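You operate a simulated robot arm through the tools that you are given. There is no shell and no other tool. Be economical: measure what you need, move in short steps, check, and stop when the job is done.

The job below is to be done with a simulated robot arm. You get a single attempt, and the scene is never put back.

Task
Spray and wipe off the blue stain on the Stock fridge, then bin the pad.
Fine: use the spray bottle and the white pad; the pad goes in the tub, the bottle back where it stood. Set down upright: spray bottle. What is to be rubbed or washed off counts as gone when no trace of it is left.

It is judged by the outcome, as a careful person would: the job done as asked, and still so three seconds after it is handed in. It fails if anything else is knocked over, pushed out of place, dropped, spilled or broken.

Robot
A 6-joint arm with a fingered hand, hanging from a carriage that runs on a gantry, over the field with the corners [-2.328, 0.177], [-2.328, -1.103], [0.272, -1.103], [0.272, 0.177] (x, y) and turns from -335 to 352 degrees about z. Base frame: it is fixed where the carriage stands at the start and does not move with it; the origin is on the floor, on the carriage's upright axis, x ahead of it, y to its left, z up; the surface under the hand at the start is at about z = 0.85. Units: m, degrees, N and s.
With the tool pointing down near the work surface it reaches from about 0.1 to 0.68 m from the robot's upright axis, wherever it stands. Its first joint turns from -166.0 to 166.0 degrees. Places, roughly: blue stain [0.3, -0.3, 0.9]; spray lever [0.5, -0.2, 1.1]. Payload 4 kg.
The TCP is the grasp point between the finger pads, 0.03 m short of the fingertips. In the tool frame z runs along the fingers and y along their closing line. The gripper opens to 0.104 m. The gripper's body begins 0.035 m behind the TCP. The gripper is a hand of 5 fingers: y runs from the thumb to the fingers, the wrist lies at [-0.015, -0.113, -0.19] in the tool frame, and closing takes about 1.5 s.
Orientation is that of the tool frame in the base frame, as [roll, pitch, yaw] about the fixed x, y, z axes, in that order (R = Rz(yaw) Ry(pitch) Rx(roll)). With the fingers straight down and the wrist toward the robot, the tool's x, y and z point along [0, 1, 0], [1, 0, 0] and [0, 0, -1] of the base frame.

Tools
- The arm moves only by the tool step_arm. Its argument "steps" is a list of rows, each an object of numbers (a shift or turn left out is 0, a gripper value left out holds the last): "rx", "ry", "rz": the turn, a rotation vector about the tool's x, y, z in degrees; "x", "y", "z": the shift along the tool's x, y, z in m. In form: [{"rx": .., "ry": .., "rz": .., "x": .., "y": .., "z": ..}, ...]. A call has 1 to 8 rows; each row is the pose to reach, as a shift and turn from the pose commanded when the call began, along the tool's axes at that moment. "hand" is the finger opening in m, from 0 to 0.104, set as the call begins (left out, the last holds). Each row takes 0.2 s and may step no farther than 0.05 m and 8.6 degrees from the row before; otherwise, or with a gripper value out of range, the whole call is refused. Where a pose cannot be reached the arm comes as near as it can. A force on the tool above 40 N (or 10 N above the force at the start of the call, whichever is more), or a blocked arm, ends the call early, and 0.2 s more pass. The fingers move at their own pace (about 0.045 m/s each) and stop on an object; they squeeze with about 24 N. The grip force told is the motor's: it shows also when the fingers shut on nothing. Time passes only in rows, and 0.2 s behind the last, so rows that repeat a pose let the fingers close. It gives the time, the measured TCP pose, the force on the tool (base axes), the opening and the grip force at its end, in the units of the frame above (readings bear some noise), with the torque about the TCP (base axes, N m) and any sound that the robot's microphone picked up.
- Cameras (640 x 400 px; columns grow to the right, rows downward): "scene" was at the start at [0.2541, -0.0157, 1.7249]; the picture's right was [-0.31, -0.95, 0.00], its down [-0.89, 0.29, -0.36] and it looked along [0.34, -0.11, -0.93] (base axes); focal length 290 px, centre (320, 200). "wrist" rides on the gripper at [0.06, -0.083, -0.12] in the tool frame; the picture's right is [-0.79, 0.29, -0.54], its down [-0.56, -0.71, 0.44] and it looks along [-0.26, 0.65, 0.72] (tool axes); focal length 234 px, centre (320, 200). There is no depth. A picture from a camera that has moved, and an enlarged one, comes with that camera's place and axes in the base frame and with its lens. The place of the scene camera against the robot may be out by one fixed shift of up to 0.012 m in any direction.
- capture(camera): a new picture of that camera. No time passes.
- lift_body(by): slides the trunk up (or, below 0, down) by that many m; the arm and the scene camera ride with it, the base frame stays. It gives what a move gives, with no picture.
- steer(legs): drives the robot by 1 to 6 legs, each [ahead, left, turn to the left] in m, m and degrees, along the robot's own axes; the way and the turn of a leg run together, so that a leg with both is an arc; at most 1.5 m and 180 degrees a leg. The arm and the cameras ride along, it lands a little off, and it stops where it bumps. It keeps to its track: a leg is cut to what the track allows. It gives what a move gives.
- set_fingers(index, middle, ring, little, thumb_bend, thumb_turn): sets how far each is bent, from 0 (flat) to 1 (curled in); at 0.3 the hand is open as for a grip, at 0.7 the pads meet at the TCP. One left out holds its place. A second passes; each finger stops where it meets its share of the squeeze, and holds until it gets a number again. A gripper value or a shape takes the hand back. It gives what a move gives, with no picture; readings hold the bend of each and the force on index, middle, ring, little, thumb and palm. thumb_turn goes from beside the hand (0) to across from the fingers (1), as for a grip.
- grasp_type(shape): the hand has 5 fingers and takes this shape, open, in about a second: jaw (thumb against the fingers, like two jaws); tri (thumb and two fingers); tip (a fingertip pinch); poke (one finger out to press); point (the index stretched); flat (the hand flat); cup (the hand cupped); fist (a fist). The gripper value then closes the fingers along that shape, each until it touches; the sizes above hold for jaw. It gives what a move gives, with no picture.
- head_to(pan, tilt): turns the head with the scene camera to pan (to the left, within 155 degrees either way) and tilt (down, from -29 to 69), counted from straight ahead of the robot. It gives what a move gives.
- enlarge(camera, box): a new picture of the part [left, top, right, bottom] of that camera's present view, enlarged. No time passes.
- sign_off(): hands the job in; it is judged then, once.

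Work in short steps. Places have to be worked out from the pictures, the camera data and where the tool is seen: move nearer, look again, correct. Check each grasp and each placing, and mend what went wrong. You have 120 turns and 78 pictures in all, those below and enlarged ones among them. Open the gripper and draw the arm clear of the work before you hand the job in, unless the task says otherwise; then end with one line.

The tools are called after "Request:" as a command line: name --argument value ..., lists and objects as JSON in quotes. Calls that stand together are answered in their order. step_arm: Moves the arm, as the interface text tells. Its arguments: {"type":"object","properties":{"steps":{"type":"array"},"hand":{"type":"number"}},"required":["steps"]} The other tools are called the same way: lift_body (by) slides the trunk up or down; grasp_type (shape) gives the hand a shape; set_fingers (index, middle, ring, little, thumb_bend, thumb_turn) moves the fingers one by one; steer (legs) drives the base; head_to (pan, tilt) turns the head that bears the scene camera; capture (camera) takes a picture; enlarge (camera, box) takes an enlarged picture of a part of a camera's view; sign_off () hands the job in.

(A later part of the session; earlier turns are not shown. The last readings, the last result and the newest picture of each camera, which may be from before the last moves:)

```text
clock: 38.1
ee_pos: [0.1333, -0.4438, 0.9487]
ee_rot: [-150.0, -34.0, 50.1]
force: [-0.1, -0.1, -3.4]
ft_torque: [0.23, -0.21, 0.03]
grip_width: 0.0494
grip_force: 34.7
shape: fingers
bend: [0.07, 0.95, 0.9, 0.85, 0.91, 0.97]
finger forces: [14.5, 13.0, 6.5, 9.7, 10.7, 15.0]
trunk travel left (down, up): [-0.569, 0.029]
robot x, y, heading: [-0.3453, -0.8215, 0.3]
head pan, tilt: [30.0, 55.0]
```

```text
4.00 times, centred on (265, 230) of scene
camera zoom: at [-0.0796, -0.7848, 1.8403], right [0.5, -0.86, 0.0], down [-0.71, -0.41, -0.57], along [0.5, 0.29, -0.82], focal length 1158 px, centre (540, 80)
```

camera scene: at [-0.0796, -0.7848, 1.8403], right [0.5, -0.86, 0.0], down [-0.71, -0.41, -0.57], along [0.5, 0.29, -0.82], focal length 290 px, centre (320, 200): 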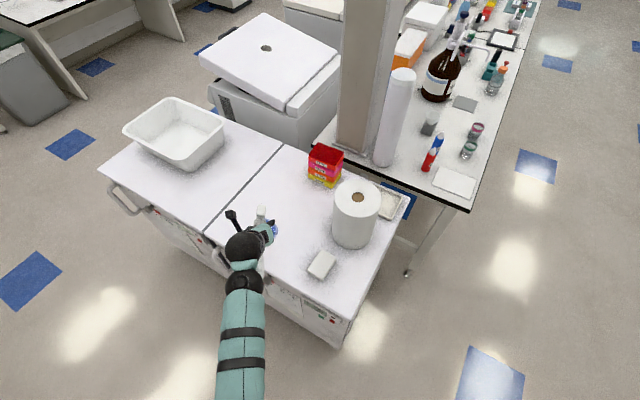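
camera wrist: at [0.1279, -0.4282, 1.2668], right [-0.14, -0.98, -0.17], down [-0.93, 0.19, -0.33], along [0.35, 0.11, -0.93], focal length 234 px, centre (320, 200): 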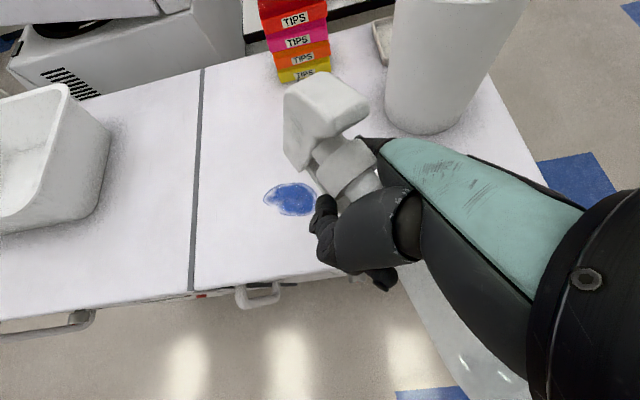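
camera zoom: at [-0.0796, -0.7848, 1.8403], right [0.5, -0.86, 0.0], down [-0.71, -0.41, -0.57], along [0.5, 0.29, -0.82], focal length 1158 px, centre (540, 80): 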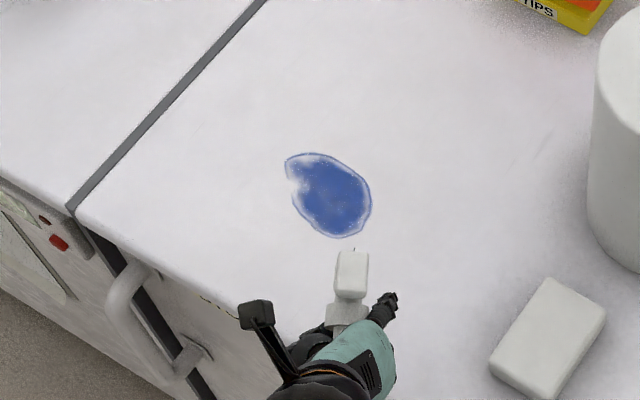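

Re-reading the head's faces (rear face seen nearly straight on from both cameras), the nozzle points about 67° down at yaw ~49°, with its tip near [0.235,-0.42,0.89]. I shift by [+0.03,+0.064,+0.09] so the line hits the stain centre from ~0.14 m.

Request:
step_arm --steps '[{"x": 0.036, "y": -0.011, "z": -0.0075}, {"x": 0.072, "y": -0.023, "z": -0.015}, {"x": 0.107, "y": -0.034, "z": -0.0226}, {"x": 0.107, "y": -0.034, "z": -0.0226}]'

Request:
capture --camera "wrist"

Request:
enlarge --camera "scene" --box '[200, 180, 330, 280]'

```text
clock: 39.1
ee_pos: [0.1633, -0.3776, 1.04]
ee_rot: [-150.0, -33.9, 50.2]
force: [1.3, 0.0, -4.0]
ft_torque: [0.22, -0.15, 0.0]
grip_width: 0.0492
grip_force: 34.2
shape: fingers
bend: [0.07, 0.95, 0.9, 0.85, 0.91, 0.97]
finger forces: [14.6, 13.0, 6.5, 9.6, 10.7, 14.9]
trunk travel left (down, up): [-0.569, 0.029]
robot x, y, heading: [-0.3462, -0.8231, 0.2]
head pan, tilt: [30.0, 55.0]
```

```text
43 pictures are left
camera wrist: at [0.133, -0.394, 1.1924], right [-0.14, -0.98, -0.17], down [-0.92, 0.19, -0.33], along [0.36, 0.11, -0.93], focal length 234 px, centre (320, 200)
```

wrist: 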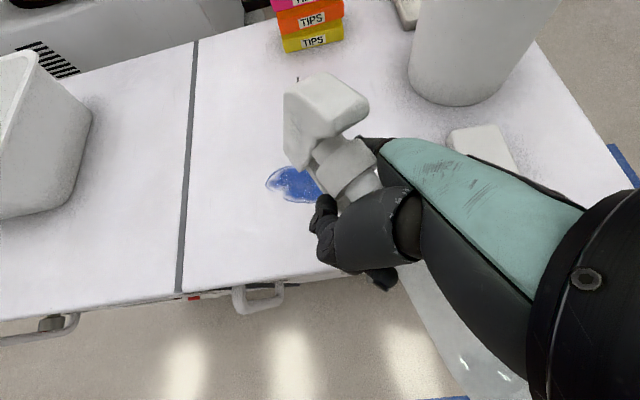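

```text
4.00 times, centred on (265, 230) of scene
camera zoom: at [-0.0796, -0.7848, 1.8403], right [0.5, -0.86, 0.0], down [-0.71, -0.41, -0.57], along [0.5, 0.29, -0.82], focal length 1158 px, centre (540, 80)
```

zoom: 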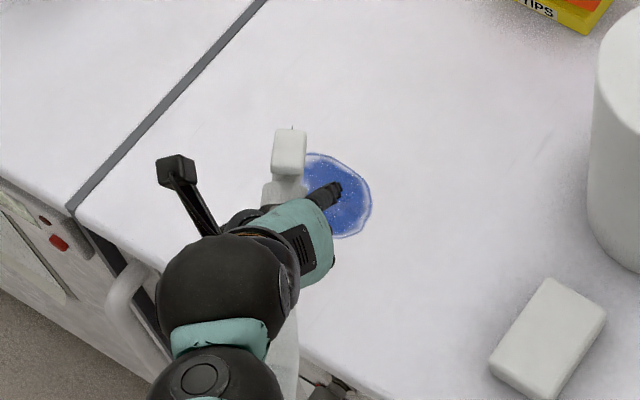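

Hit-point estimates cluster around [0.30,-0.30]; I nudge 0.018 toward −y, then curl the index in to press the lever.

Request:
step_arm --steps '[{"x": -0.009, "y": 0.01, "z": -0.013}, {"x": -0.009, "y": 0.01, "z": -0.013}]'

Request:
set_fingers --index 0.5

Request:
enlarge --camera "wrist" --box '[220, 50, 420, 230]'

```text
clock: 39.7
ee_pos: [0.1663, -0.3968, 1.0388]
ee_rot: [-149.9, -34.0, 50.1]
force: [0.4, 0.4, -3.6]
ft_torque: [0.2, -0.2, -0.02]
grip_width: 0.0494
grip_force: 34.5
shape: fingers
bend: [0.07, 0.95, 0.9, 0.85, 0.91, 0.97]
finger forces: [14.4, 12.9, 6.6, 9.7, 10.7, 14.9]
trunk travel left (down, up): [-0.569, 0.029]
robot x, y, heading: [-0.3433, -0.8226, 0.1]
head pan, tilt: [30.0, 55.0]
```

```text
clock: 40.7
ee_pos: [0.1679, -0.3957, 1.0397]
ee_rot: [-149.9, -34.0, 50.0]
force: [0.1, 0.4, -3.2]
ft_torque: [0.24, -0.17, 0.02]
grip_width: 0.0258
grip_force: 37.5
shape: fingers
bend: [0.26, 0.95, 0.91, 0.86, 0.92, 0.96]
finger forces: [21.4, 8.7, 5.6, 10.7, 14.8, 14.1]
trunk travel left (down, up): [-0.569, 0.029]
robot x, y, heading: [-0.3435, -0.8227, 0.3]
head pan, tilt: [30.0, 55.0]
```

```text
2.22 times, centred on (320, 140) of wrist
camera zoom: at [0.1379, -0.4123, 1.1926], right [-0.14, -0.98, -0.17], down [-0.92, 0.19, -0.33], along [0.36, 0.11, -0.93], focal length 520 px, centre (320, 333)
```

zoom: 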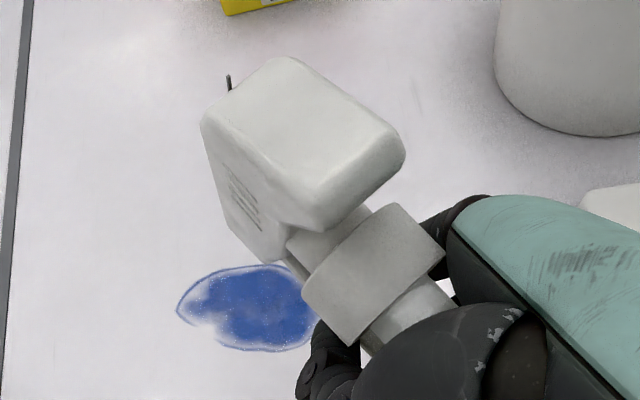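

The index stopped at 0.26 with 21 N and pushed the bottle slightly; no spray sound. I look at the index from the scene camera.

Request:
enlarge --camera "scene" --box '[240, 190, 310, 250]'

```text
6.67 times, centred on (275, 220) of scene
camera zoom: at [-0.0796, -0.7848, 1.8403], right [0.5, -0.86, 0.0], down [-0.71, -0.41, -0.57], along [0.5, 0.29, -0.82], focal length 1930 px, centre (620, 67)
```

zoom: 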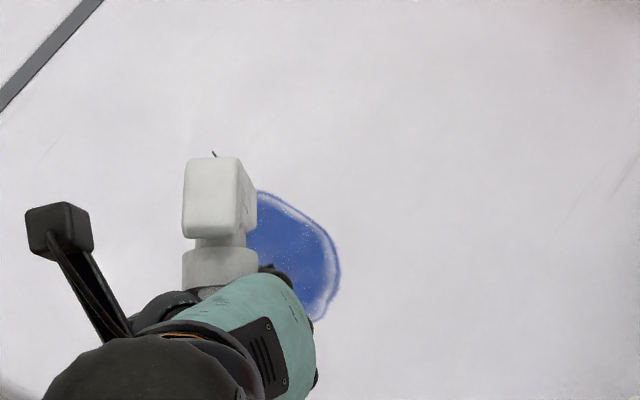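

The index only bears on the neck/lever from the side, so this grip cannot pull the lever. I'll stand the bottle back upright and regrip with the palm behind it (tool z along the nozzle). First: index open, hand raised and levelled.

Request:
set_fingers --index 0.08

Request:
step_arm --steps '[{"x": 0.039, "y": -0.025, "z": -0.015}, {"x": 0.045, "y": -0.033, "z": -0.057, "ry": 6.9, "rz": -4}, {"x": 0.045, "y": -0.033, "z": -0.057, "ry": 13.9, "rz": -8}, {"x": 0.045, "y": -0.033, "z": -0.057, "ry": 20.8, "rz": -12}, {"x": 0.045, "y": -0.033, "z": -0.057, "ry": 27.7, "rz": -16}, {"x": 0.045, "y": -0.033, "z": -0.057, "ry": 34.6, "rz": -20}, {"x": 0.045, "y": -0.033, "z": -0.057, "ry": 41.6, "rz": -24}, {"x": 0.045, "y": -0.033, "z": -0.057, "ry": 48.5, "rz": -28}]'

Request:
capture --camera "wrist"

Request:
enlarge --camera "scene" --box '[200, 140, 330, 290]'

```text
clock: 41.7
ee_pos: [0.1669, -0.3966, 1.0394]
ee_rot: [-149.9, -33.9, 50.1]
force: [0.2, 0.1, -4.1]
ft_torque: [0.22, -0.16, 0.0]
grip_width: 0.0449
grip_force: 25.4
shape: fingers
bend: [0.08, 0.95, 0.91, 0.86, 0.93, 0.97]
finger forces: [4.1, 6.2, 4.3, 11.2, 8.7, 16.7]
trunk travel left (down, up): [-0.569, 0.029]
robot x, y, heading: [-0.3406, -0.8234, 0.3]
head pan, tilt: [30.0, 55.0]
```

```text
clock: 43.5
ee_pos: [0.1666, -0.3967, 1.1189]
ee_rot: [-113.1, -89.9, 13.2]
force: [0.2, 0.2, -3.6]
ft_torque: [0.15, -0.08, 0.0]
grip_width: 0.0446
grip_force: 25.1
shape: fingers
bend: [0.08, 0.95, 0.91, 0.86, 0.94, 0.97]
finger forces: [4.6, 5.8, 4.0, 10.2, 8.3, 17.1]
trunk travel left (down, up): [-0.569, 0.029]
robot x, y, heading: [-0.3411, -0.8237, 0.4]
head pan, tilt: [30.0, 55.0]
```

```text
39 pictures are left
camera wrist: at [0.0647, -0.4996, 1.1781], right [0.19, -0.58, -0.79], down [-0.62, 0.55, -0.56], along [0.76, 0.6, -0.26], focal length 234 px, centre (320, 200)
```

wrist: 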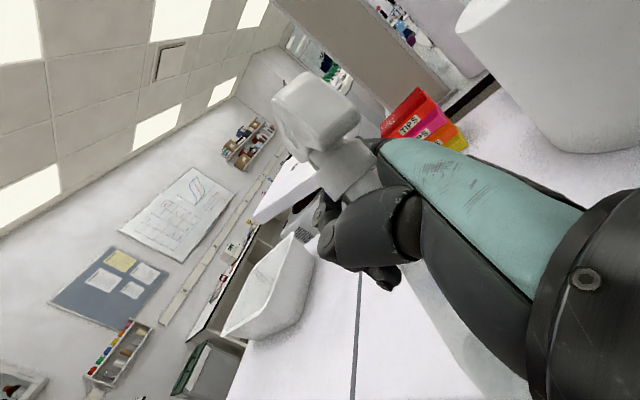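

```text
2.67 times, centred on (265, 215) of scene
camera zoom: at [-0.0796, -0.7848, 1.8403], right [0.5, -0.86, 0.0], down [-0.71, -0.41, -0.57], along [0.5, 0.29, -0.82], focal length 772 px, centre (467, 160)
```

zoom: 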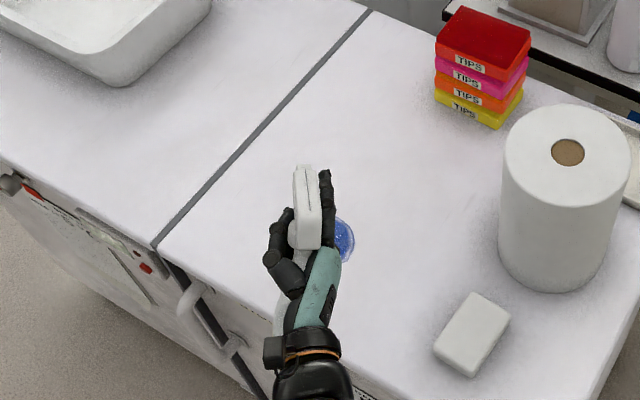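

The bottle leans about 10° sideways in the hand (base toward −x/+y). I correct by rotating 10° and drive back over the original spot, bottom still ~0.1 m above the top.

Request:
step_arm --steps '[{"ry": -3.3, "rz": -3.65}, {"ry": -6.6, "rz": -7.3}, {"ry": -6.6, "rz": -7.3}]'

Request:
steer --legs '[[0, 0.23, 0], [0.32, 0, 0]]'

Request:
enlarge --camera "scene" --box '[200, 140, 330, 290]'

Request:
capture --camera "wrist"

```text
clock: 44.3
ee_pos: [0.1676, -0.397, 1.1187]
ee_rot: [133.1, -80.1, 127.0]
force: [-0.5, -0.4, -2.5]
ft_torque: [0.21, -0.05, 0.0]
grip_width: 0.0446
grip_force: 25.2
shape: fingers
bend: [0.08, 0.95, 0.91, 0.86, 0.94, 0.97]
finger forces: [4.7, 5.7, 4.0, 10.3, 8.1, 17.0]
trunk travel left (down, up): [-0.569, 0.029]
robot x, y, heading: [-0.3447, -0.8233, -0.0]
head pan, tilt: [30.0, 55.0]
```

```text
clock: 47.7
ee_pos: [0.4818, -0.1647, 1.1182]
ee_rot: [132.6, -80.3, 127.6]
force: [-0.7, -1.0, -3.4]
ft_torque: [0.19, -0.07, -0.03]
grip_width: 0.0448
grip_force: 24.5
shape: fingers
bend: [0.08, 0.95, 0.91, 0.86, 0.94, 0.97]
finger forces: [4.7, 5.8, 4.1, 10.4, 8.1, 16.8]
trunk travel left (down, up): [-0.569, 0.029]
robot x, y, heading: [-0.029, -0.5929, 0.0]
head pan, tilt: [30.0, 55.0]
```

```text
2.67 times, centred on (265, 215) of scene
camera zoom: at [0.2338, -0.5545, 1.8403], right [0.5, -0.86, 0.0], down [-0.71, -0.41, -0.57], along [0.5, 0.29, -0.82], focal length 772 px, centre (467, 160)
```

zoom: 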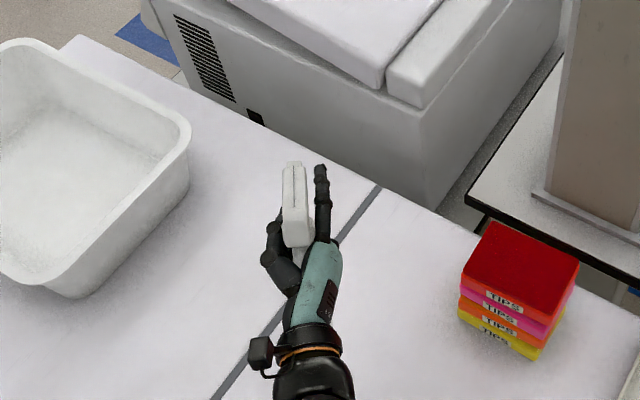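

```text
36 pictures are left
camera wrist: at [0.3717, -0.2608, 1.1806], right [0.27, -0.68, -0.68], down [-0.56, 0.47, -0.69], along [0.79, 0.56, -0.25], focal length 234 px, centre (320, 200)
```

wrist: 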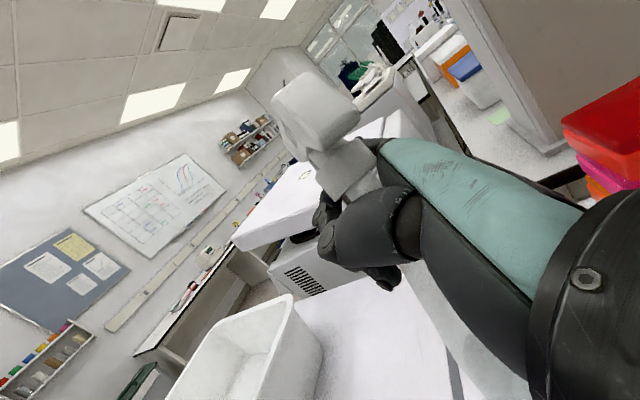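

Lateral lean looks removed. I lower in the direction of −z: 0.085 m first, then small steps until the force shows contact.

Request:
step_arm --steps '[{"x": -0.03, "y": -0.0037, "z": 0.0034}, {"x": -0.06, "y": -0.0074, "z": 0.0068}, {"x": -0.083, "y": -0.0104, "z": 0.0096}, {"x": -0.083, "y": -0.0104, "z": 0.0096}]'

Request:
step_arm --steps '[{"x": -0.005, "y": -0.0006, "z": 0.0006}, {"x": -0.01, "y": -0.0012, "z": 0.0012}, {"x": -0.015, "y": -0.0018, "z": 0.0018}]'

Request:
enlarge --camera "scene" --box '[200, 140, 330, 290]'

```text
clock: 48.7
ee_pos: [0.4622, -0.181, 1.0662]
ee_rot: [133.7, -80.1, 126.3]
force: [-0.5, -0.6, -3.5]
ft_torque: [0.22, -0.06, -0.02]
grip_width: 0.0447
grip_force: 24.7
shape: fingers
bend: [0.08, 0.95, 0.91, 0.86, 0.94, 0.97]
finger forces: [5.0, 5.8, 4.0, 10.6, 8.0, 16.5]
out of reach, approached as far as the arm can: row 2, 3, 4
trunk travel left (down, up): [-0.569, 0.029]
robot x, y, heading: [-0.0304, -0.5927, 0.1]
head pan, tilt: [30.0, 55.0]
```

```text
clock: 49.5
ee_pos: [0.4622, -0.1813, 1.0656]
ee_rot: [132.8, -80.2, 127.4]
force: [-0.9, 0.6, -3.7]
ft_torque: [0.15, -0.07, -0.02]
grip_width: 0.0445
grip_force: 24.9
shape: fingers
bend: [0.08, 0.95, 0.91, 0.86, 0.94, 0.97]
finger forces: [4.9, 5.9, 4.1, 10.6, 7.8, 16.4]
out of reach, approached as far as the arm can: row 1, 2, 3
trunk travel left (down, up): [-0.569, 0.029]
robot x, y, heading: [-0.0308, -0.5934, 0.1]
head pan, tilt: [30.0, 55.0]
```

```text
2.67 times, centred on (265, 215) of scene
camera zoom: at [0.2338, -0.5545, 1.8403], right [0.5, -0.86, 0.0], down [-0.71, -0.41, -0.57], along [0.5, 0.29, -0.82], focal length 772 px, centre (467, 160)
```

zoom: 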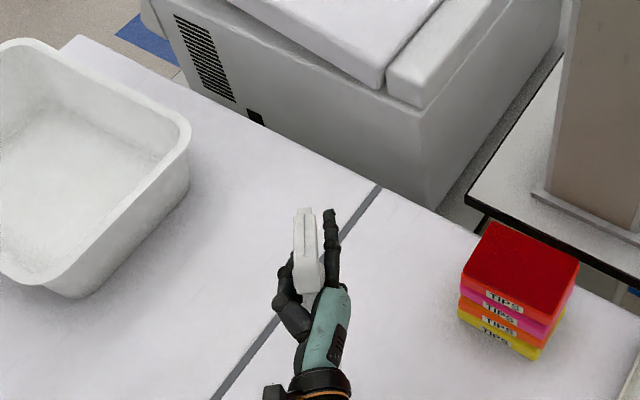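

The arm reach is limited with the trunk high; I fix xy with the carriage and lower with the trunk instead.

Request:
steer --legs '[[0.022, 0.016, 0]]'

Request:
lift_body --by -0.035

Request:
lift_body --by -0.01

```text
clock: 50.3
ee_pos: [0.4831, -0.1651, 1.0656]
ee_rot: [132.9, -80.2, 127.3]
force: [0.7, -0.2, -4.0]
ft_torque: [0.18, -0.06, 0.0]
grip_width: 0.0445
grip_force: 24.5
shape: fingers
bend: [0.08, 0.95, 0.91, 0.86, 0.94, 0.97]
finger forces: [4.9, 5.7, 4.1, 10.6, 8.0, 16.4]
trunk travel left (down, up): [-0.569, 0.029]
robot x, y, heading: [-0.0072, -0.5799, 0.2]
head pan, tilt: [30.0, 55.0]
```

```text
clock: 51.1
ee_pos: [0.4836, -0.1671, 1.0306]
ee_rot: [132.5, -80.2, 127.6]
force: [-0.5, 0.5, -3.9]
ft_torque: [0.19, -0.07, -0.02]
grip_width: 0.0446
grip_force: 24.8
shape: fingers
bend: [0.08, 0.95, 0.91, 0.86, 0.94, 0.97]
finger forces: [4.8, 5.8, 4.0, 10.7, 7.9, 16.4]
trunk travel left (down, up): [-0.534, 0.064]
robot x, y, heading: [-0.0055, -0.577, 0.4]
head pan, tilt: [30.0, 55.0]
```

```text
clock: 51.7
ee_pos: [0.4838, -0.1666, 1.0201]
ee_rot: [132.9, -80.2, 127.2]
force: [0.9, 0.1, -3.2]
ft_torque: [0.17, -0.1, 0.0]
grip_width: 0.0447
grip_force: 25.2
shape: fingers
bend: [0.08, 0.95, 0.91, 0.86, 0.94, 0.97]
finger forces: [4.9, 5.7, 4.0, 10.7, 7.9, 16.4]
trunk travel left (down, up): [-0.524, 0.074]
robot x, y, heading: [-0.0071, -0.5803, 0.1]
head pan, tilt: [30.0, 55.0]
```

Still hanging free (−3.5 N). I go down in 6 mm trunk steps, watching the force.

Request:
lift_body --by -0.006

Request:
lift_body --by -0.006

```text
clock: 52.3
ee_pos: [0.4856, -0.1661, 1.0186]
ee_rot: [129.8, -80.3, 130.2]
force: [-0.9, -3.4, 18.1]
ft_torque: [-1.42, 0.64, 0.13]
grip_width: 0.0445
grip_force: 30.2
shape: fingers
bend: [0.08, 0.95, 0.91, 0.86, 0.94, 0.97]
finger forces: [6.2, 8.1, 4.9, 9.2, 7.3, 23.4]
trunk travel left (down, up): [-0.518, 0.08]
robot x, y, heading: [-0.0049, -0.5785, 0.2]
head pan, tilt: [30.0, 55.0]
```

```text
clock: 52.7
ee_pos: [0.4881, -0.1649, 1.0188]
ee_rot: [125.8, -80.2, 134.0]
force: [-0.6, -2.9, 14.4]
ft_torque: [-1.06, 0.63, 0.07]
grip_width: 0.0445
grip_force: 33.5
shape: fingers
bend: [0.08, 0.95, 0.91, 0.86, 0.94, 0.97]
finger forces: [8.6, 12.8, 5.9, 10.0, 6.9, 23.8]
trunk travel left (down, up): [-0.513, 0.085]
robot x, y, heading: [-0.0105, -0.5773, 0.3]
head pan, tilt: [30.0, 55.0]
stopped: the force on the tool passed its limit at 42 N (the readings are from after the stop); the commanded pose is now the measured one
```

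Contact is on the base's rear edge (force point ≈ [0.45,-0.24]): the bottle leans nose-up a bit. I check its tilt visually.

Request:
enlarge --camera "scene" --box '[205, 150, 315, 290]'

Request:
capture --camera "wrist"

```text
2.86 times, centred on (260, 220) of scene
camera zoom: at [0.2559, -0.5387, 1.7844], right [0.5, -0.86, 0.0], down [-0.71, -0.41, -0.57], along [0.5, 0.29, -0.82], focal length 827 px, centre (491, 143)
```

zoom: 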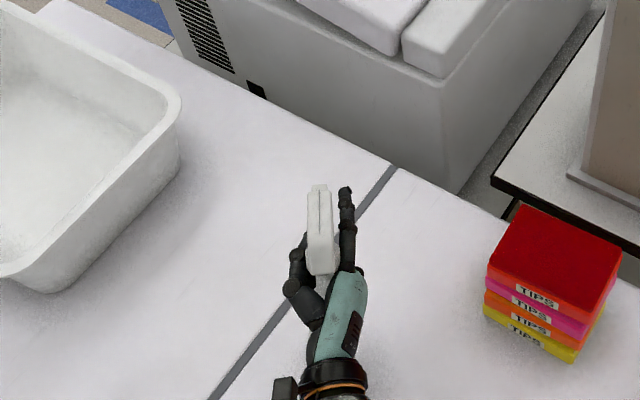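

```text
33 pictures are left
camera wrist: at [0.3784, -0.2601, 1.0773], right [0.28, -0.68, -0.68], down [-0.54, 0.48, -0.69], along [0.79, 0.56, -0.24], focal length 234 px, centre (320, 200)
```

wrist: 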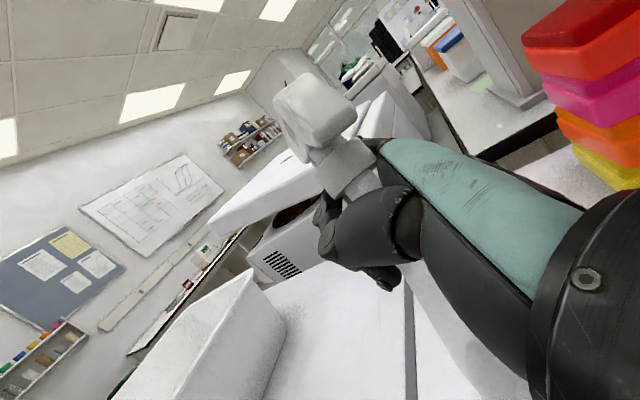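

I lift 8 mm, tip the nose down about 8° (compensating the swing of the base), and lower again.

Request:
lift_body --by 0.012

Request:
step_arm --steps '[{"rx": 0.7, "ry": -3.1, "rz": 2.5, "y": 0.007, "z": 0.009}, {"rx": 1.36, "ry": -6.1, "rz": 4.9, "y": 0.0145, "z": 0.018}, {"rx": 1.36, "ry": -6.1, "rz": 4.9, "y": 0.0145, "z": 0.018}]'

Request:
lift_body --by -0.007

Request:
lift_body --by -0.003

```text
clock: 53.3
ee_pos: [0.4856, -0.1657, 1.027]
ee_rot: [129.2, -80.2, 130.7]
force: [0.2, -1.3, -4.3]
ft_torque: [0.19, -0.08, -0.01]
grip_width: 0.0442
grip_force: 27.7
shape: fingers
bend: [0.08, 0.95, 0.91, 0.86, 0.94, 0.97]
finger forces: [7.4, 8.8, 5.2, 10.2, 7.1, 16.8]
trunk travel left (down, up): [-0.525, 0.073]
robot x, y, heading: [-0.0066, -0.5769, 0.3]
head pan, tilt: [30.0, 55.0]
```

```text
clock: 54.1
ee_pos: [0.509, -0.1468, 1.0199]
ee_rot: [166.9, -77.3, 94.0]
force: [0.4, -0.3, -1.7]
ft_torque: [0.19, -0.12, 0.05]
grip_width: 0.0445
grip_force: 27.2
shape: fingers
bend: [0.08, 0.95, 0.91, 0.86, 0.94, 0.97]
finger forces: [7.2, 8.3, 5.1, 10.2, 7.1, 16.1]
out of reach, approached as far as the arm can: row 2, 3
trunk travel left (down, up): [-0.525, 0.073]
robot x, y, heading: [-0.0065, -0.5764, -0.1]
head pan, tilt: [30.0, 55.0]
```

```text
clock: 54.7
ee_pos: [0.5088, -0.1468, 1.0155]
ee_rot: [167.4, -77.4, 93.4]
force: [0.1, 0.5, -3.7]
ft_torque: [0.2, -0.12, 0.01]
grip_width: 0.0441
grip_force: 27.2
shape: fingers
bend: [0.08, 0.95, 0.91, 0.86, 0.94, 0.97]
finger forces: [7.3, 8.3, 5.1, 10.3, 7.1, 16.0]
trunk travel left (down, up): [-0.518, 0.08]
robot x, y, heading: [-0.0089, -0.5755, 0.2]
head pan, tilt: [30.0, 55.0]
```

```text
clock: 55.2
ee_pos: [0.5094, -0.1466, 1.0108]
ee_rot: [167.2, -77.4, 93.6]
force: [-0.4, 0.3, -3.6]
ft_torque: [0.21, -0.12, -0.01]
grip_width: 0.0444
grip_force: 27.6
shape: fingers
bend: [0.08, 0.95, 0.91, 0.86, 0.94, 0.97]
finger forces: [7.3, 8.3, 5.0, 10.2, 7.1, 16.1]
trunk travel left (down, up): [-0.515, 0.083]
robot x, y, heading: [-0.0057, -0.576, 0.1]
head pan, tilt: [30.0, 55.0]
```

Tipped, not yet in contact at z=1.011. I continue down in 3 mm steps.

Request:
lift_body --by -0.004

Request:
lift_body --by -0.004

```text
clock: 55.7
ee_pos: [0.5103, -0.1461, 1.0096]
ee_rot: [165.5, -77.6, 95.4]
force: [0.9, -1.4, 10.6]
ft_torque: [-0.92, 0.55, 0.09]
grip_width: 0.0442
grip_force: 31.7
shape: fingers
bend: [0.08, 0.95, 0.91, 0.86, 0.94, 0.97]
finger forces: [7.6, 12.8, 5.7, 9.0, 6.9, 21.7]
trunk travel left (down, up): [-0.511, 0.087]
robot x, y, heading: [-0.0059, -0.5769, 0.1]
head pan, tilt: [30.0, 55.0]
```

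```text
clock: 56.3
ee_pos: [0.5131, -0.1451, 1.0081]
ee_rot: [164.6, -77.7, 96.1]
force: [0.8, -4.5, 30.2]
ft_torque: [-2.61, 1.45, 0.29]
grip_width: 0.0446
grip_force: 42.4
shape: fingers
bend: [0.08, 0.95, 0.91, 0.86, 0.94, 0.97]
finger forces: [8.1, 20.9, 6.9, 9.4, 6.7, 32.8]
trunk travel left (down, up): [-0.507, 0.091]
robot x, y, heading: [-0.0055, -0.5795, 0.3]
head pan, tilt: [30.0, 55.0]
```

Still rear-edge contact; another 6° nose-down should bring it about flat.

Request:
lift_body --by 0.012

Request:
step_arm --steps '[{"rx": 1.0, "ry": -4.6, "rz": 3.7, "y": 0.01, "z": 0.0135}, {"rx": 1.0, "ry": -4.6, "rz": 3.7, "y": 0.01, "z": 0.0135}]'

Request:
lift_body --by -0.008

Request:
lift_body --by -0.004

```text
clock: 56.9
ee_pos: [0.5071, -0.1467, 1.0117]
ee_rot: [168.3, -77.2, 92.7]
force: [-0.6, 0.3, -3.8]
ft_torque: [0.2, -0.11, 0.06]
grip_width: 0.0443
grip_force: 28.0
shape: fingers
bend: [0.08, 0.95, 0.91, 0.86, 0.94, 0.97]
finger forces: [8.0, 9.3, 5.3, 10.3, 7.1, 16.0]
trunk travel left (down, up): [-0.519, 0.079]
robot x, y, heading: [-0.007, -0.5789, 0.1]
head pan, tilt: [30.0, 55.0]
```

```text
clock: 57.5
ee_pos: [0.5198, -0.1349, 1.0107]
ee_rot: [-176.1, -73.1, 77.6]
force: [-0.4, 0.0, -3.8]
ft_torque: [0.24, -0.13, 0.01]
grip_width: 0.0441
grip_force: 27.3
shape: fingers
bend: [0.08, 0.95, 0.91, 0.86, 0.94, 0.97]
finger forces: [8.0, 9.0, 5.3, 10.3, 7.1, 15.5]
trunk travel left (down, up): [-0.519, 0.079]
robot x, y, heading: [-0.0085, -0.5779, 0.1]
head pan, tilt: [30.0, 55.0]
```

```text
clock: 58.0
ee_pos: [0.5198, -0.1356, 1.005]
ee_rot: [-176.5, -73.2, 77.8]
force: [-0.2, -0.5, -2.9]
ft_torque: [0.21, -0.12, 0.04]
grip_width: 0.0442
grip_force: 27.8
shape: fingers
bend: [0.08, 0.95, 0.91, 0.86, 0.94, 0.97]
finger forces: [7.9, 9.0, 5.3, 10.4, 7.1, 15.6]
trunk travel left (down, up): [-0.511, 0.087]
robot x, y, heading: [-0.0108, -0.5763, -0.0]
head pan, tilt: [30.0, 55.0]
```

```text
clock: 58.6
ee_pos: [0.5212, -0.1352, 1.002]
ee_rot: [-176.2, -73.1, 77.7]
force: [1.1, -0.2, 0.2]
ft_torque: [-0.04, 0.11, 0.0]
grip_width: 0.0442
grip_force: 28.1
shape: fingers
bend: [0.08, 0.95, 0.91, 0.86, 0.94, 0.97]
finger forces: [7.9, 10.2, 5.4, 9.5, 7.0, 16.8]
trunk travel left (down, up): [-0.507, 0.091]
robot x, y, heading: [-0.0109, -0.5779, 0.2]
head pan, tilt: [30.0, 55.0]
```

Light contact now. I look at the posture before releasing.

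Request:
enlarge --camera "scene" --box '[205, 150, 315, 290]'

Request:
capture --camera "wrist"

```text
2.86 times, centred on (260, 220) of scene
camera zoom: at [0.2556, -0.5388, 1.7785], right [0.5, -0.86, 0.0], down [-0.71, -0.41, -0.57], along [0.5, 0.29, -0.82], focal length 827 px, centre (491, 143)
```

zoom: 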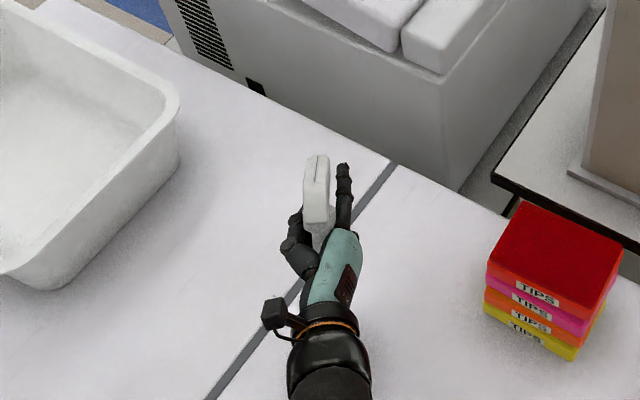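

```text
31 pictures are left
camera wrist: at [0.4248, -0.2182, 1.0936], right [0.16, -0.78, -0.6], down [-0.67, 0.36, -0.65], along [0.73, 0.51, -0.46], focal length 234 px, centre (320, 200)
```

wrist: 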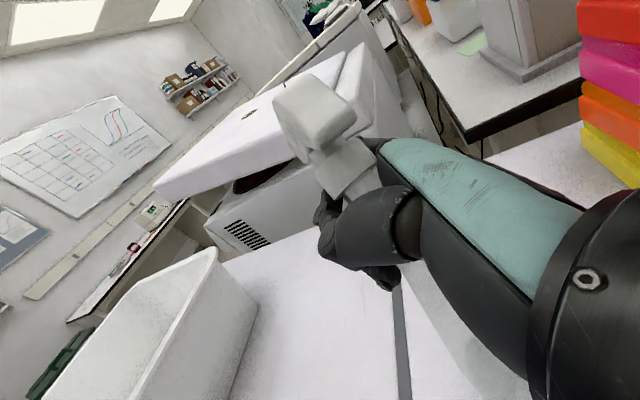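

The head now shows much more rear face: I tipped it the wrong way; the earlier attitude was about upright (my assumed base centre was off). I undo the 14° and return to the earlier TCP pose slightly above contact.

Request:
step_arm --steps '[{"x": 0.012, "y": -0.004, "z": -0.008}, {"x": 0.011, "y": -0.015, "z": -0.022, "rx": -1.2, "ry": 5.35, "rz": -4.35}, {"x": 0.0075, "y": -0.0308, "z": -0.039, "rx": -2.4, "ry": 10.7, "rz": -8.7}, {"x": 0.0075, "y": -0.0308, "z": -0.039, "rx": -2.4, "ry": 10.7, "rz": -8.7}]'

Request:
enlarge --camera "scene" --box '[205, 150, 315, 290]'

```text
clock: 59.6
ee_pos: [0.4849, -0.165, 1.0191]
ee_rot: [126.8, -80.0, 133.3]
force: [-0.3, 0.2, -4.0]
ft_torque: [0.16, -0.09, -0.01]
grip_width: 0.044
grip_force: 27.4
shape: fingers
bend: [0.08, 0.95, 0.91, 0.86, 0.94, 0.97]
finger forces: [7.8, 9.1, 5.1, 9.9, 6.9, 15.4]
trunk travel left (down, up): [-0.507, 0.091]
robot x, y, heading: [-0.0046, -0.5815, 0.4]
head pan, tilt: [30.0, 55.0]
```

```text
2.86 times, centred on (260, 220) of scene
camera zoom: at [0.2556, -0.5388, 1.7784], right [0.5, -0.86, 0.0], down [-0.71, -0.41, -0.57], along [0.5, 0.29, -0.82], focal length 827 px, centre (491, 143)
```

zoom: 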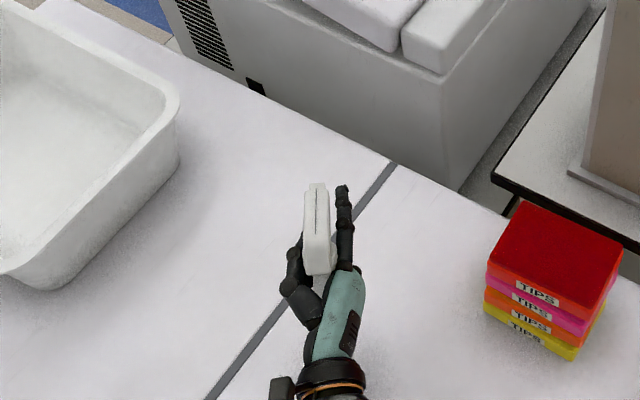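

Attitude restored and near contact. I lower 3 mm for light contact and then open the fingers gently in stages.

Request:
lift_body --by -0.004

Request:
set_fingers --middle 0.85 --ring 0.8 --little 0.75 --thumb_bend 0.85

Request:
enlarge --camera "scene" --box '[205, 150, 315, 290]'

```text
clock: 60.1
ee_pos: [0.487, -0.1636, 1.0182]
ee_rot: [124.9, -80.0, 135.1]
force: [-0.6, -2.6, 13.3]
ft_torque: [-1.13, 0.56, 0.03]
grip_width: 0.0442
grip_force: 32.4
shape: fingers
bend: [0.08, 0.95, 0.91, 0.86, 0.94, 0.97]
finger forces: [8.1, 13.1, 5.9, 8.9, 6.6, 22.1]
trunk travel left (down, up): [-0.503, 0.095]
robot x, y, heading: [-0.0036, -0.5727, 0.2]
head pan, tilt: [30.0, 55.0]
```

```text
clock: 61.1
ee_pos: [0.4854, -0.1631, 1.0153]
ee_rot: [127.6, -80.0, 132.5]
force: [0.6, -0.4, -1.0]
ft_torque: [-0.02, 0.02, -0.01]
grip_width: 0.0547
grip_force: 0.4
shape: fingers
bend: [0.08, 0.85, 0.8, 0.75, 0.85, 0.97]
finger forces: [0.0, 0.5, 0.2, 0.2, 0.2, 0.1]
trunk travel left (down, up): [-0.503, 0.095]
robot x, y, heading: [-0.006, -0.5776, 0.1]
head pan, tilt: [30.0, 55.0]
```

```text
2.86 times, centred on (260, 220) of scene
camera zoom: at [0.2556, -0.5387, 1.7745], right [0.5, -0.86, 0.0], down [-0.71, -0.41, -0.57], along [0.5, 0.29, -0.82], focal length 827 px, centre (491, 143)
```

zoom: 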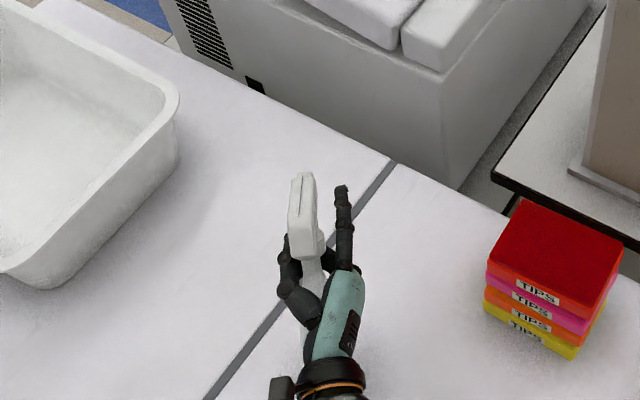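

Forces are near zero and the bottle seems to stand on its own. I open fully and look.

Request:
set_fingers --middle 0.1 --ring 0.1 --little 0.1 --thumb_bend 0.2

Request:
step_arm --steps '[{"z": -0.03}, {"z": -0.06}, {"z": -0.09}, {"z": -0.12}, {"z": -0.12}]'

Request:
capture --camera "scene"

Request:
capture --camera "wrist"

```text
clock: 62.1
ee_pos: [0.4855, -0.1641, 1.0152]
ee_rot: [126.7, -80.1, 133.4]
force: [-0.1, -0.5, -1.2]
ft_torque: [-0.02, 0.0, -0.02]
grip_width: 0.1409
grip_force: 0.1
shape: fingers
bend: [0.08, 0.1, 0.1, 0.1, 0.2, 0.97]
finger forces: [0.0, 0.0, 0.1, 0.0, 0.0, 0.0]
trunk travel left (down, up): [-0.503, 0.095]
robot x, y, heading: [-0.0074, -0.5777, 0.2]
head pan, tilt: [30.0, 55.0]
```

```text
clock: 63.3
ee_pos: [0.4633, -0.2819, 1.0266]
ee_rot: [127.4, -79.9, 132.8]
force: [0.1, -1.1, -0.6]
ft_torque: [0.02, 0.0, -0.02]
grip_width: 0.1411
grip_force: 0.1
shape: fingers
bend: [0.08, 0.1, 0.1, 0.1, 0.2, 0.97]
finger forces: [0.0, 0.1, 0.1, 0.0, 0.1, 0.0]
trunk travel left (down, up): [-0.503, 0.095]
robot x, y, heading: [-0.0082, -0.5772, 0.2]
head pan, tilt: [30.0, 55.0]
```

```text
28 pictures are left
camera scene: at [0.2556, -0.5387, 1.7745], right [0.5, -0.86, 0.0], down [-0.71, -0.41, -0.57], along [0.5, 0.29, -0.82], focal length 290 px, centre (320, 200)
```

scene: 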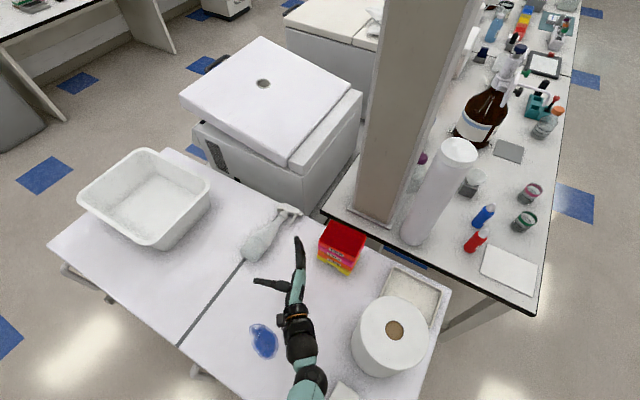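

```text
27 pictures are left
camera wrist: at [0.3539, -0.3786, 1.0876], right [0.28, -0.68, -0.68], down [-0.55, 0.47, -0.69], along [0.79, 0.56, -0.24], focal length 234 px, centre (320, 200)
```

wrist: 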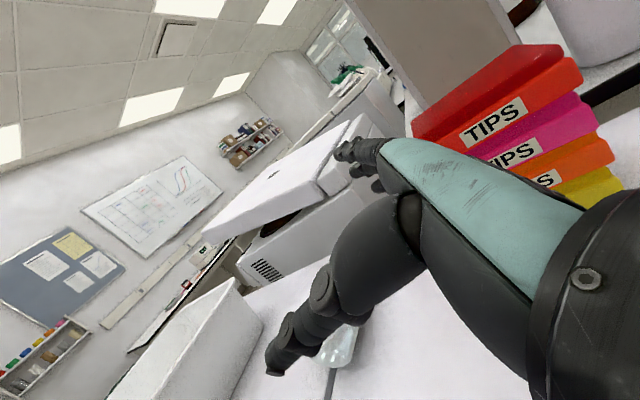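

The bottle has toppled onto its side after all; it must be recovered. I zoom in to see how it lies.

Request:
enlarge --camera "scene" --box '[220, 180, 330, 280]'

```text
4.00 times, centred on (275, 230) of scene
camera zoom: at [0.2556, -0.5387, 1.7745], right [0.5, -0.86, 0.0], down [-0.71, -0.41, -0.57], along [0.5, 0.29, -0.82], focal length 1158 px, centre (500, 80)
```

zoom: 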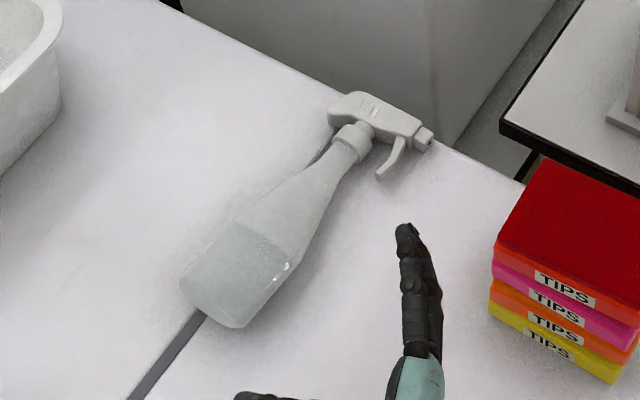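

The bottle lies along +x from base [0.486,-0.139] to collar [0.675,-0.14], nozzle pointing −y, lever on the −y side near [0.66–0.69,-0.18]. That actually suits a straight-down grasp with tool x=+x (index at the lever) and y=−y. I raise, retreat, and turn the tool down.

Request:
lift_body --by 0.09

Request:
steer --legs '[[-0.35, 0, 0], [0, 0.6, 0]]'

Request:
step_arm --steps '[{"ry": 3.3, "rz": 3.65}, {"ry": 6.6, "rz": 7.3}]'

Request:
step_arm --steps '[{"ry": -8.5}, {"ry": -17}, {"ry": -25.5}, {"ry": -34}, {"ry": -42.5}, {"ry": -51}, {"ry": -59.5}, {"ry": -65}]'

```text
clock: 64.5
ee_pos: [0.4644, -0.2837, 1.1181]
ee_rot: [127.0, -80.0, 133.1]
force: [-0.1, 0.9, -0.1]
ft_torque: [0.02, 0.01, 0.0]
grip_width: 0.1409
grip_force: 0.1
shape: fingers
bend: [0.08, 0.1, 0.1, 0.1, 0.2, 0.97]
finger forces: [0.0, 0.0, 0.0, 0.1, 0.1, 0.1]
trunk travel left (down, up): [-0.593, 0.005]
robot x, y, heading: [-0.0068, -0.5802, 0.1]
head pan, tilt: [30.0, 55.0]
```

```text
clock: 69.8
ee_pos: [0.1096, 0.3138, 1.1175]
ee_rot: [127.4, -79.9, 133.0]
force: [-0.6, -0.3, -0.7]
ft_torque: [0.01, -0.02, 0.02]
grip_width: 0.1413
grip_force: 0.0
shape: fingers
bend: [0.08, 0.1, 0.1, 0.1, 0.2, 0.97]
finger forces: [0.0, 0.0, 0.0, 0.1, 0.1, 0.0]
trunk travel left (down, up): [-0.593, 0.005]
robot x, y, heading: [-0.3608, 0.0215, 0.5]
head pan, tilt: [30.0, 55.0]
```

```text
clock: 70.4
ee_pos: [0.1102, 0.3146, 1.1177]
ee_rot: [49.2, -89.2, -148.6]
force: [0.5, 0.0, 0.3]
ft_torque: [-0.01, 0.01, 0.0]
grip_width: 0.1415
grip_force: 0.1
shape: fingers
bend: [0.08, 0.1, 0.1, 0.1, 0.2, 0.97]
finger forces: [0.0, 0.0, 0.1, 0.1, 0.0, 0.0]
trunk travel left (down, up): [-0.593, 0.005]
robot x, y, heading: [-0.3586, 0.0186, 0.5]
head pan, tilt: [30.0, 55.0]
```

```text
clock: 72.2
ee_pos: [0.1091, 0.3146, 1.1182]
ee_rot: [179.2, -25.6, 80.8]
force: [0.0, 0.0, -0.7]
ft_torque: [-0.02, 0.02, 0.02]
grip_width: 0.1413
grip_force: 0.0
shape: fingers
bend: [0.08, 0.1, 0.1, 0.1, 0.2, 0.97]
finger forces: [0.1, 0.0, 0.1, 0.1, 0.0, 0.0]
trunk travel left (down, up): [-0.593, 0.005]
robot x, y, heading: [-0.3603, 0.019, 0.5]
head pan, tilt: [30.0, 55.0]
```

Tool is 65° down already; I finish to vertical and then turn it 81° about the vertical while moving in front of the robot.

Request:
step_arm --steps '[{"ry": -8.5}, {"ry": -17}, {"ry": -25.6}, {"ry": -25.6}]'

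Request:
step_arm --steps '[{"x": -0.04, "rz": 8.4}, {"x": -0.08, "rz": 16.8}, {"x": -0.12, "rz": 25.2}, {"x": -0.16, "rz": 33.6}, {"x": -0.2, "rz": 42}, {"x": -0.24, "rz": 50.4}, {"x": -0.28, "rz": 58.8}, {"x": -0.32, "rz": 67.2}]'

Request:
step_arm --steps '[{"rz": 7}, {"rz": 13.6}, {"rz": 13.6}]'

```text
clock: 73.2
ee_pos: [0.1097, 0.3151, 1.1178]
ee_rot: [179.4, 0.1, 80.4]
force: [0.1, -0.5, 0.2]
ft_torque: [0.01, 0.0, 0.0]
grip_width: 0.1413
grip_force: 0.1
shape: fingers
bend: [0.08, 0.1, 0.1, 0.1, 0.2, 0.97]
finger forces: [0.0, 0.0, 0.0, 0.1, 0.0, 0.0]
trunk travel left (down, up): [-0.593, 0.005]
robot x, y, heading: [-0.3609, 0.0149, 0.4]
head pan, tilt: [30.0, 55.0]
```

```text
clock: 75.0
ee_pos: [0.0974, -0.0324, 1.0394]
ee_rot: [179.7, -0.7, 13.1]
force: [0.3, 0.1, -0.1]
ft_torque: [-0.03, -0.02, 0.02]
grip_width: 0.1413
grip_force: 0.0
shape: fingers
bend: [0.08, 0.1, 0.1, 0.1, 0.2, 0.97]
finger forces: [0.1, 0.1, 0.0, 0.1, 0.0, 0.1]
out of reach, approached as far as the arm can: row 3, 4, 5, 6, 7, 8
trunk travel left (down, up): [-0.593, 0.005]
robot x, y, heading: [-0.3657, 0.0171, 0.5]
head pan, tilt: [30.0, 55.0]
```

```text
clock: 75.8
ee_pos: [0.1043, -0.0334, 1.0309]
ee_rot: [179.9, -0.7, -0.4]
force: [0.1, -0.4, -0.1]
ft_torque: [-0.02, 0.01, 0.01]
grip_width: 0.1414
grip_force: 0.0
shape: fingers
bend: [0.08, 0.1, 0.1, 0.1, 0.2, 0.97]
finger forces: [0.0, 0.0, 0.1, 0.1, 0.0, 0.0]
out of reach, approached as far as the arm can: row 1, 2, 3
trunk travel left (down, up): [-0.593, 0.005]
robot x, y, heading: [-0.3617, 0.0183, 0.5]
head pan, tilt: [30.0, 55.0]
```

Orientation for the grasp is reached. I drive over the lying bottle (fingertips at z≈1.0, bottle top ≈0.92) and look.

Request:
steer --legs '[[0.54, -0.11, 0]]'

Request:
head_to --pan -15 --tilt 65

Request:
capture --camera "scene"

Request:
capture --camera "wrist"

```text
clock: 79.0
ee_pos: [0.6439, -0.1374, 1.0302]
ee_rot: [179.9, -0.5, -0.3]
force: [-0.2, -0.1, -0.1]
ft_torque: [-0.02, 0.01, 0.01]
grip_width: 0.141
grip_force: 0.1
shape: fingers
bend: [0.08, 0.1, 0.1, 0.1, 0.2, 0.97]
finger forces: [0.0, 0.0, 0.1, 0.0, 0.1, 0.0]
trunk travel left (down, up): [-0.593, 0.005]
robot x, y, heading: [0.1803, -0.0895, 0.5]
head pan, tilt: [30.0, 55.0]
```

```text
clock: 80.1
ee_pos: [0.6449, -0.1376, 1.0299]
ee_rot: [179.9, -0.5, -0.2]
force: [-0.1, 0.7, -0.7]
ft_torque: [-0.04, 0.01, 0.0]
grip_width: 0.1414
grip_force: 0.1
shape: fingers
bend: [0.08, 0.1, 0.1, 0.1, 0.2, 0.97]
finger forces: [0.0, 0.0, 0.0, 0.1, 0.1, 0.0]
trunk travel left (down, up): [-0.593, 0.005]
robot x, y, heading: [0.1788, -0.0883, 0.7]
head pan, tilt: [-15.0, 65.0]
```

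```text
25 pictures are left
camera scene: at [0.44, -0.099, 1.8529], right [-0.25, -0.97, 0.0], down [-0.88, 0.22, -0.42], along [0.41, -0.1, -0.91], focal length 290 px, centre (320, 200)
```

scene: 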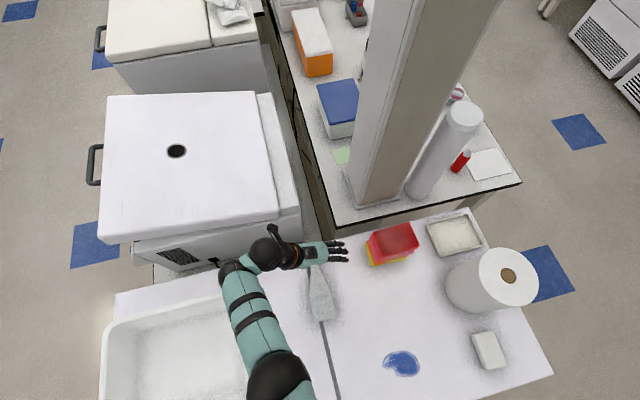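

```text
24 pictures are left
camera wrist: at [0.7041, -0.0541, 1.1493], right [-0.8, -0.28, 0.53], down [-0.55, 0.71, -0.44], along [-0.25, -0.65, -0.72], focal length 234 px, centre (320, 200)
```

wrist: 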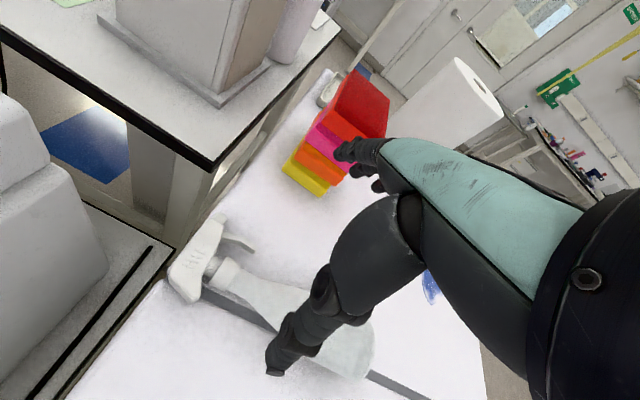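

Precise layout from the wrist view: neck axis y≈−0.131, collar x≈0.681, lever x 0.667–0.70 with its front at y≈−0.18. I centre on the neck at x=0.652 and lower with the trunk to z≈0.90.

Request:
set_fingers --index 0.15 --middle 0.22 --ring 0.22 --little 0.22 --thumb_bend 0.25

Request:
step_arm --steps '[{"x": 0.007, "y": -0.007}, {"x": 0.007, "y": -0.007}]'

Request:
lift_body --by -0.13

Request:
capture --camera "wrist"

```text
clock: 81.1
ee_pos: [0.646, -0.1383, 1.0298]
ee_rot: [179.9, -0.5, -0.1]
force: [-0.4, -0.3, 0.2]
ft_torque: [0.02, -0.01, 0.04]
grip_width: 0.1289
grip_force: 0.1
shape: fingers
bend: [0.15, 0.22, 0.22, 0.22, 0.25, 0.97]
finger forces: [0.0, 0.1, 0.1, 0.0, 0.0, 0.1]
trunk travel left (down, up): [-0.593, 0.005]
robot x, y, heading: [0.182, -0.0913, 0.7]
head pan, tilt: [-15.0, 65.0]
```

```text
clock: 81.7
ee_pos: [0.6523, -0.1315, 1.0303]
ee_rot: [179.9, -0.7, -0.2]
force: [-0.2, -0.1, -0.3]
ft_torque: [0.01, 0.01, -0.01]
grip_width: 0.1291
grip_force: 0.0
shape: fingers
bend: [0.15, 0.22, 0.22, 0.22, 0.25, 0.97]
finger forces: [0.0, 0.1, 0.0, 0.0, 0.0, 0.1]
trunk travel left (down, up): [-0.593, 0.005]
robot x, y, heading: [0.1785, -0.0882, 0.4]
head pan, tilt: [-15.0, 65.0]
```

```text
clock: 83.3
ee_pos: [0.6523, -0.1312, 0.9]
ee_rot: [180.0, -0.6, -0.3]
force: [0.3, -0.9, -0.4]
ft_torque: [0.04, -0.01, 0.01]
grip_width: 0.1289
grip_force: 0.0
shape: fingers
bend: [0.15, 0.22, 0.22, 0.22, 0.25, 0.97]
finger forces: [0.0, 0.1, 0.1, 0.0, 0.1, 0.1]
trunk travel left (down, up): [-0.463, 0.135]
robot x, y, heading: [0.1792, -0.0882, 0.4]
head pan, tilt: [-15.0, 65.0]
```

```text
23 pictures are left
camera wrist: at [0.7113, -0.047, 1.0194], right [-0.8, -0.28, 0.53], down [-0.55, 0.71, -0.44], along [-0.25, -0.65, -0.72], focal length 234 px, centre (320, 200)
```

wrist: 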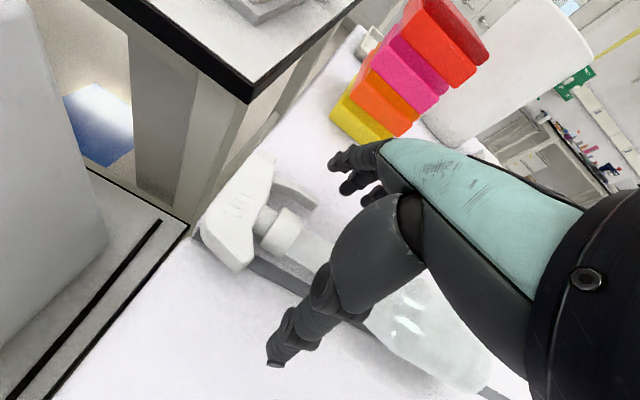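

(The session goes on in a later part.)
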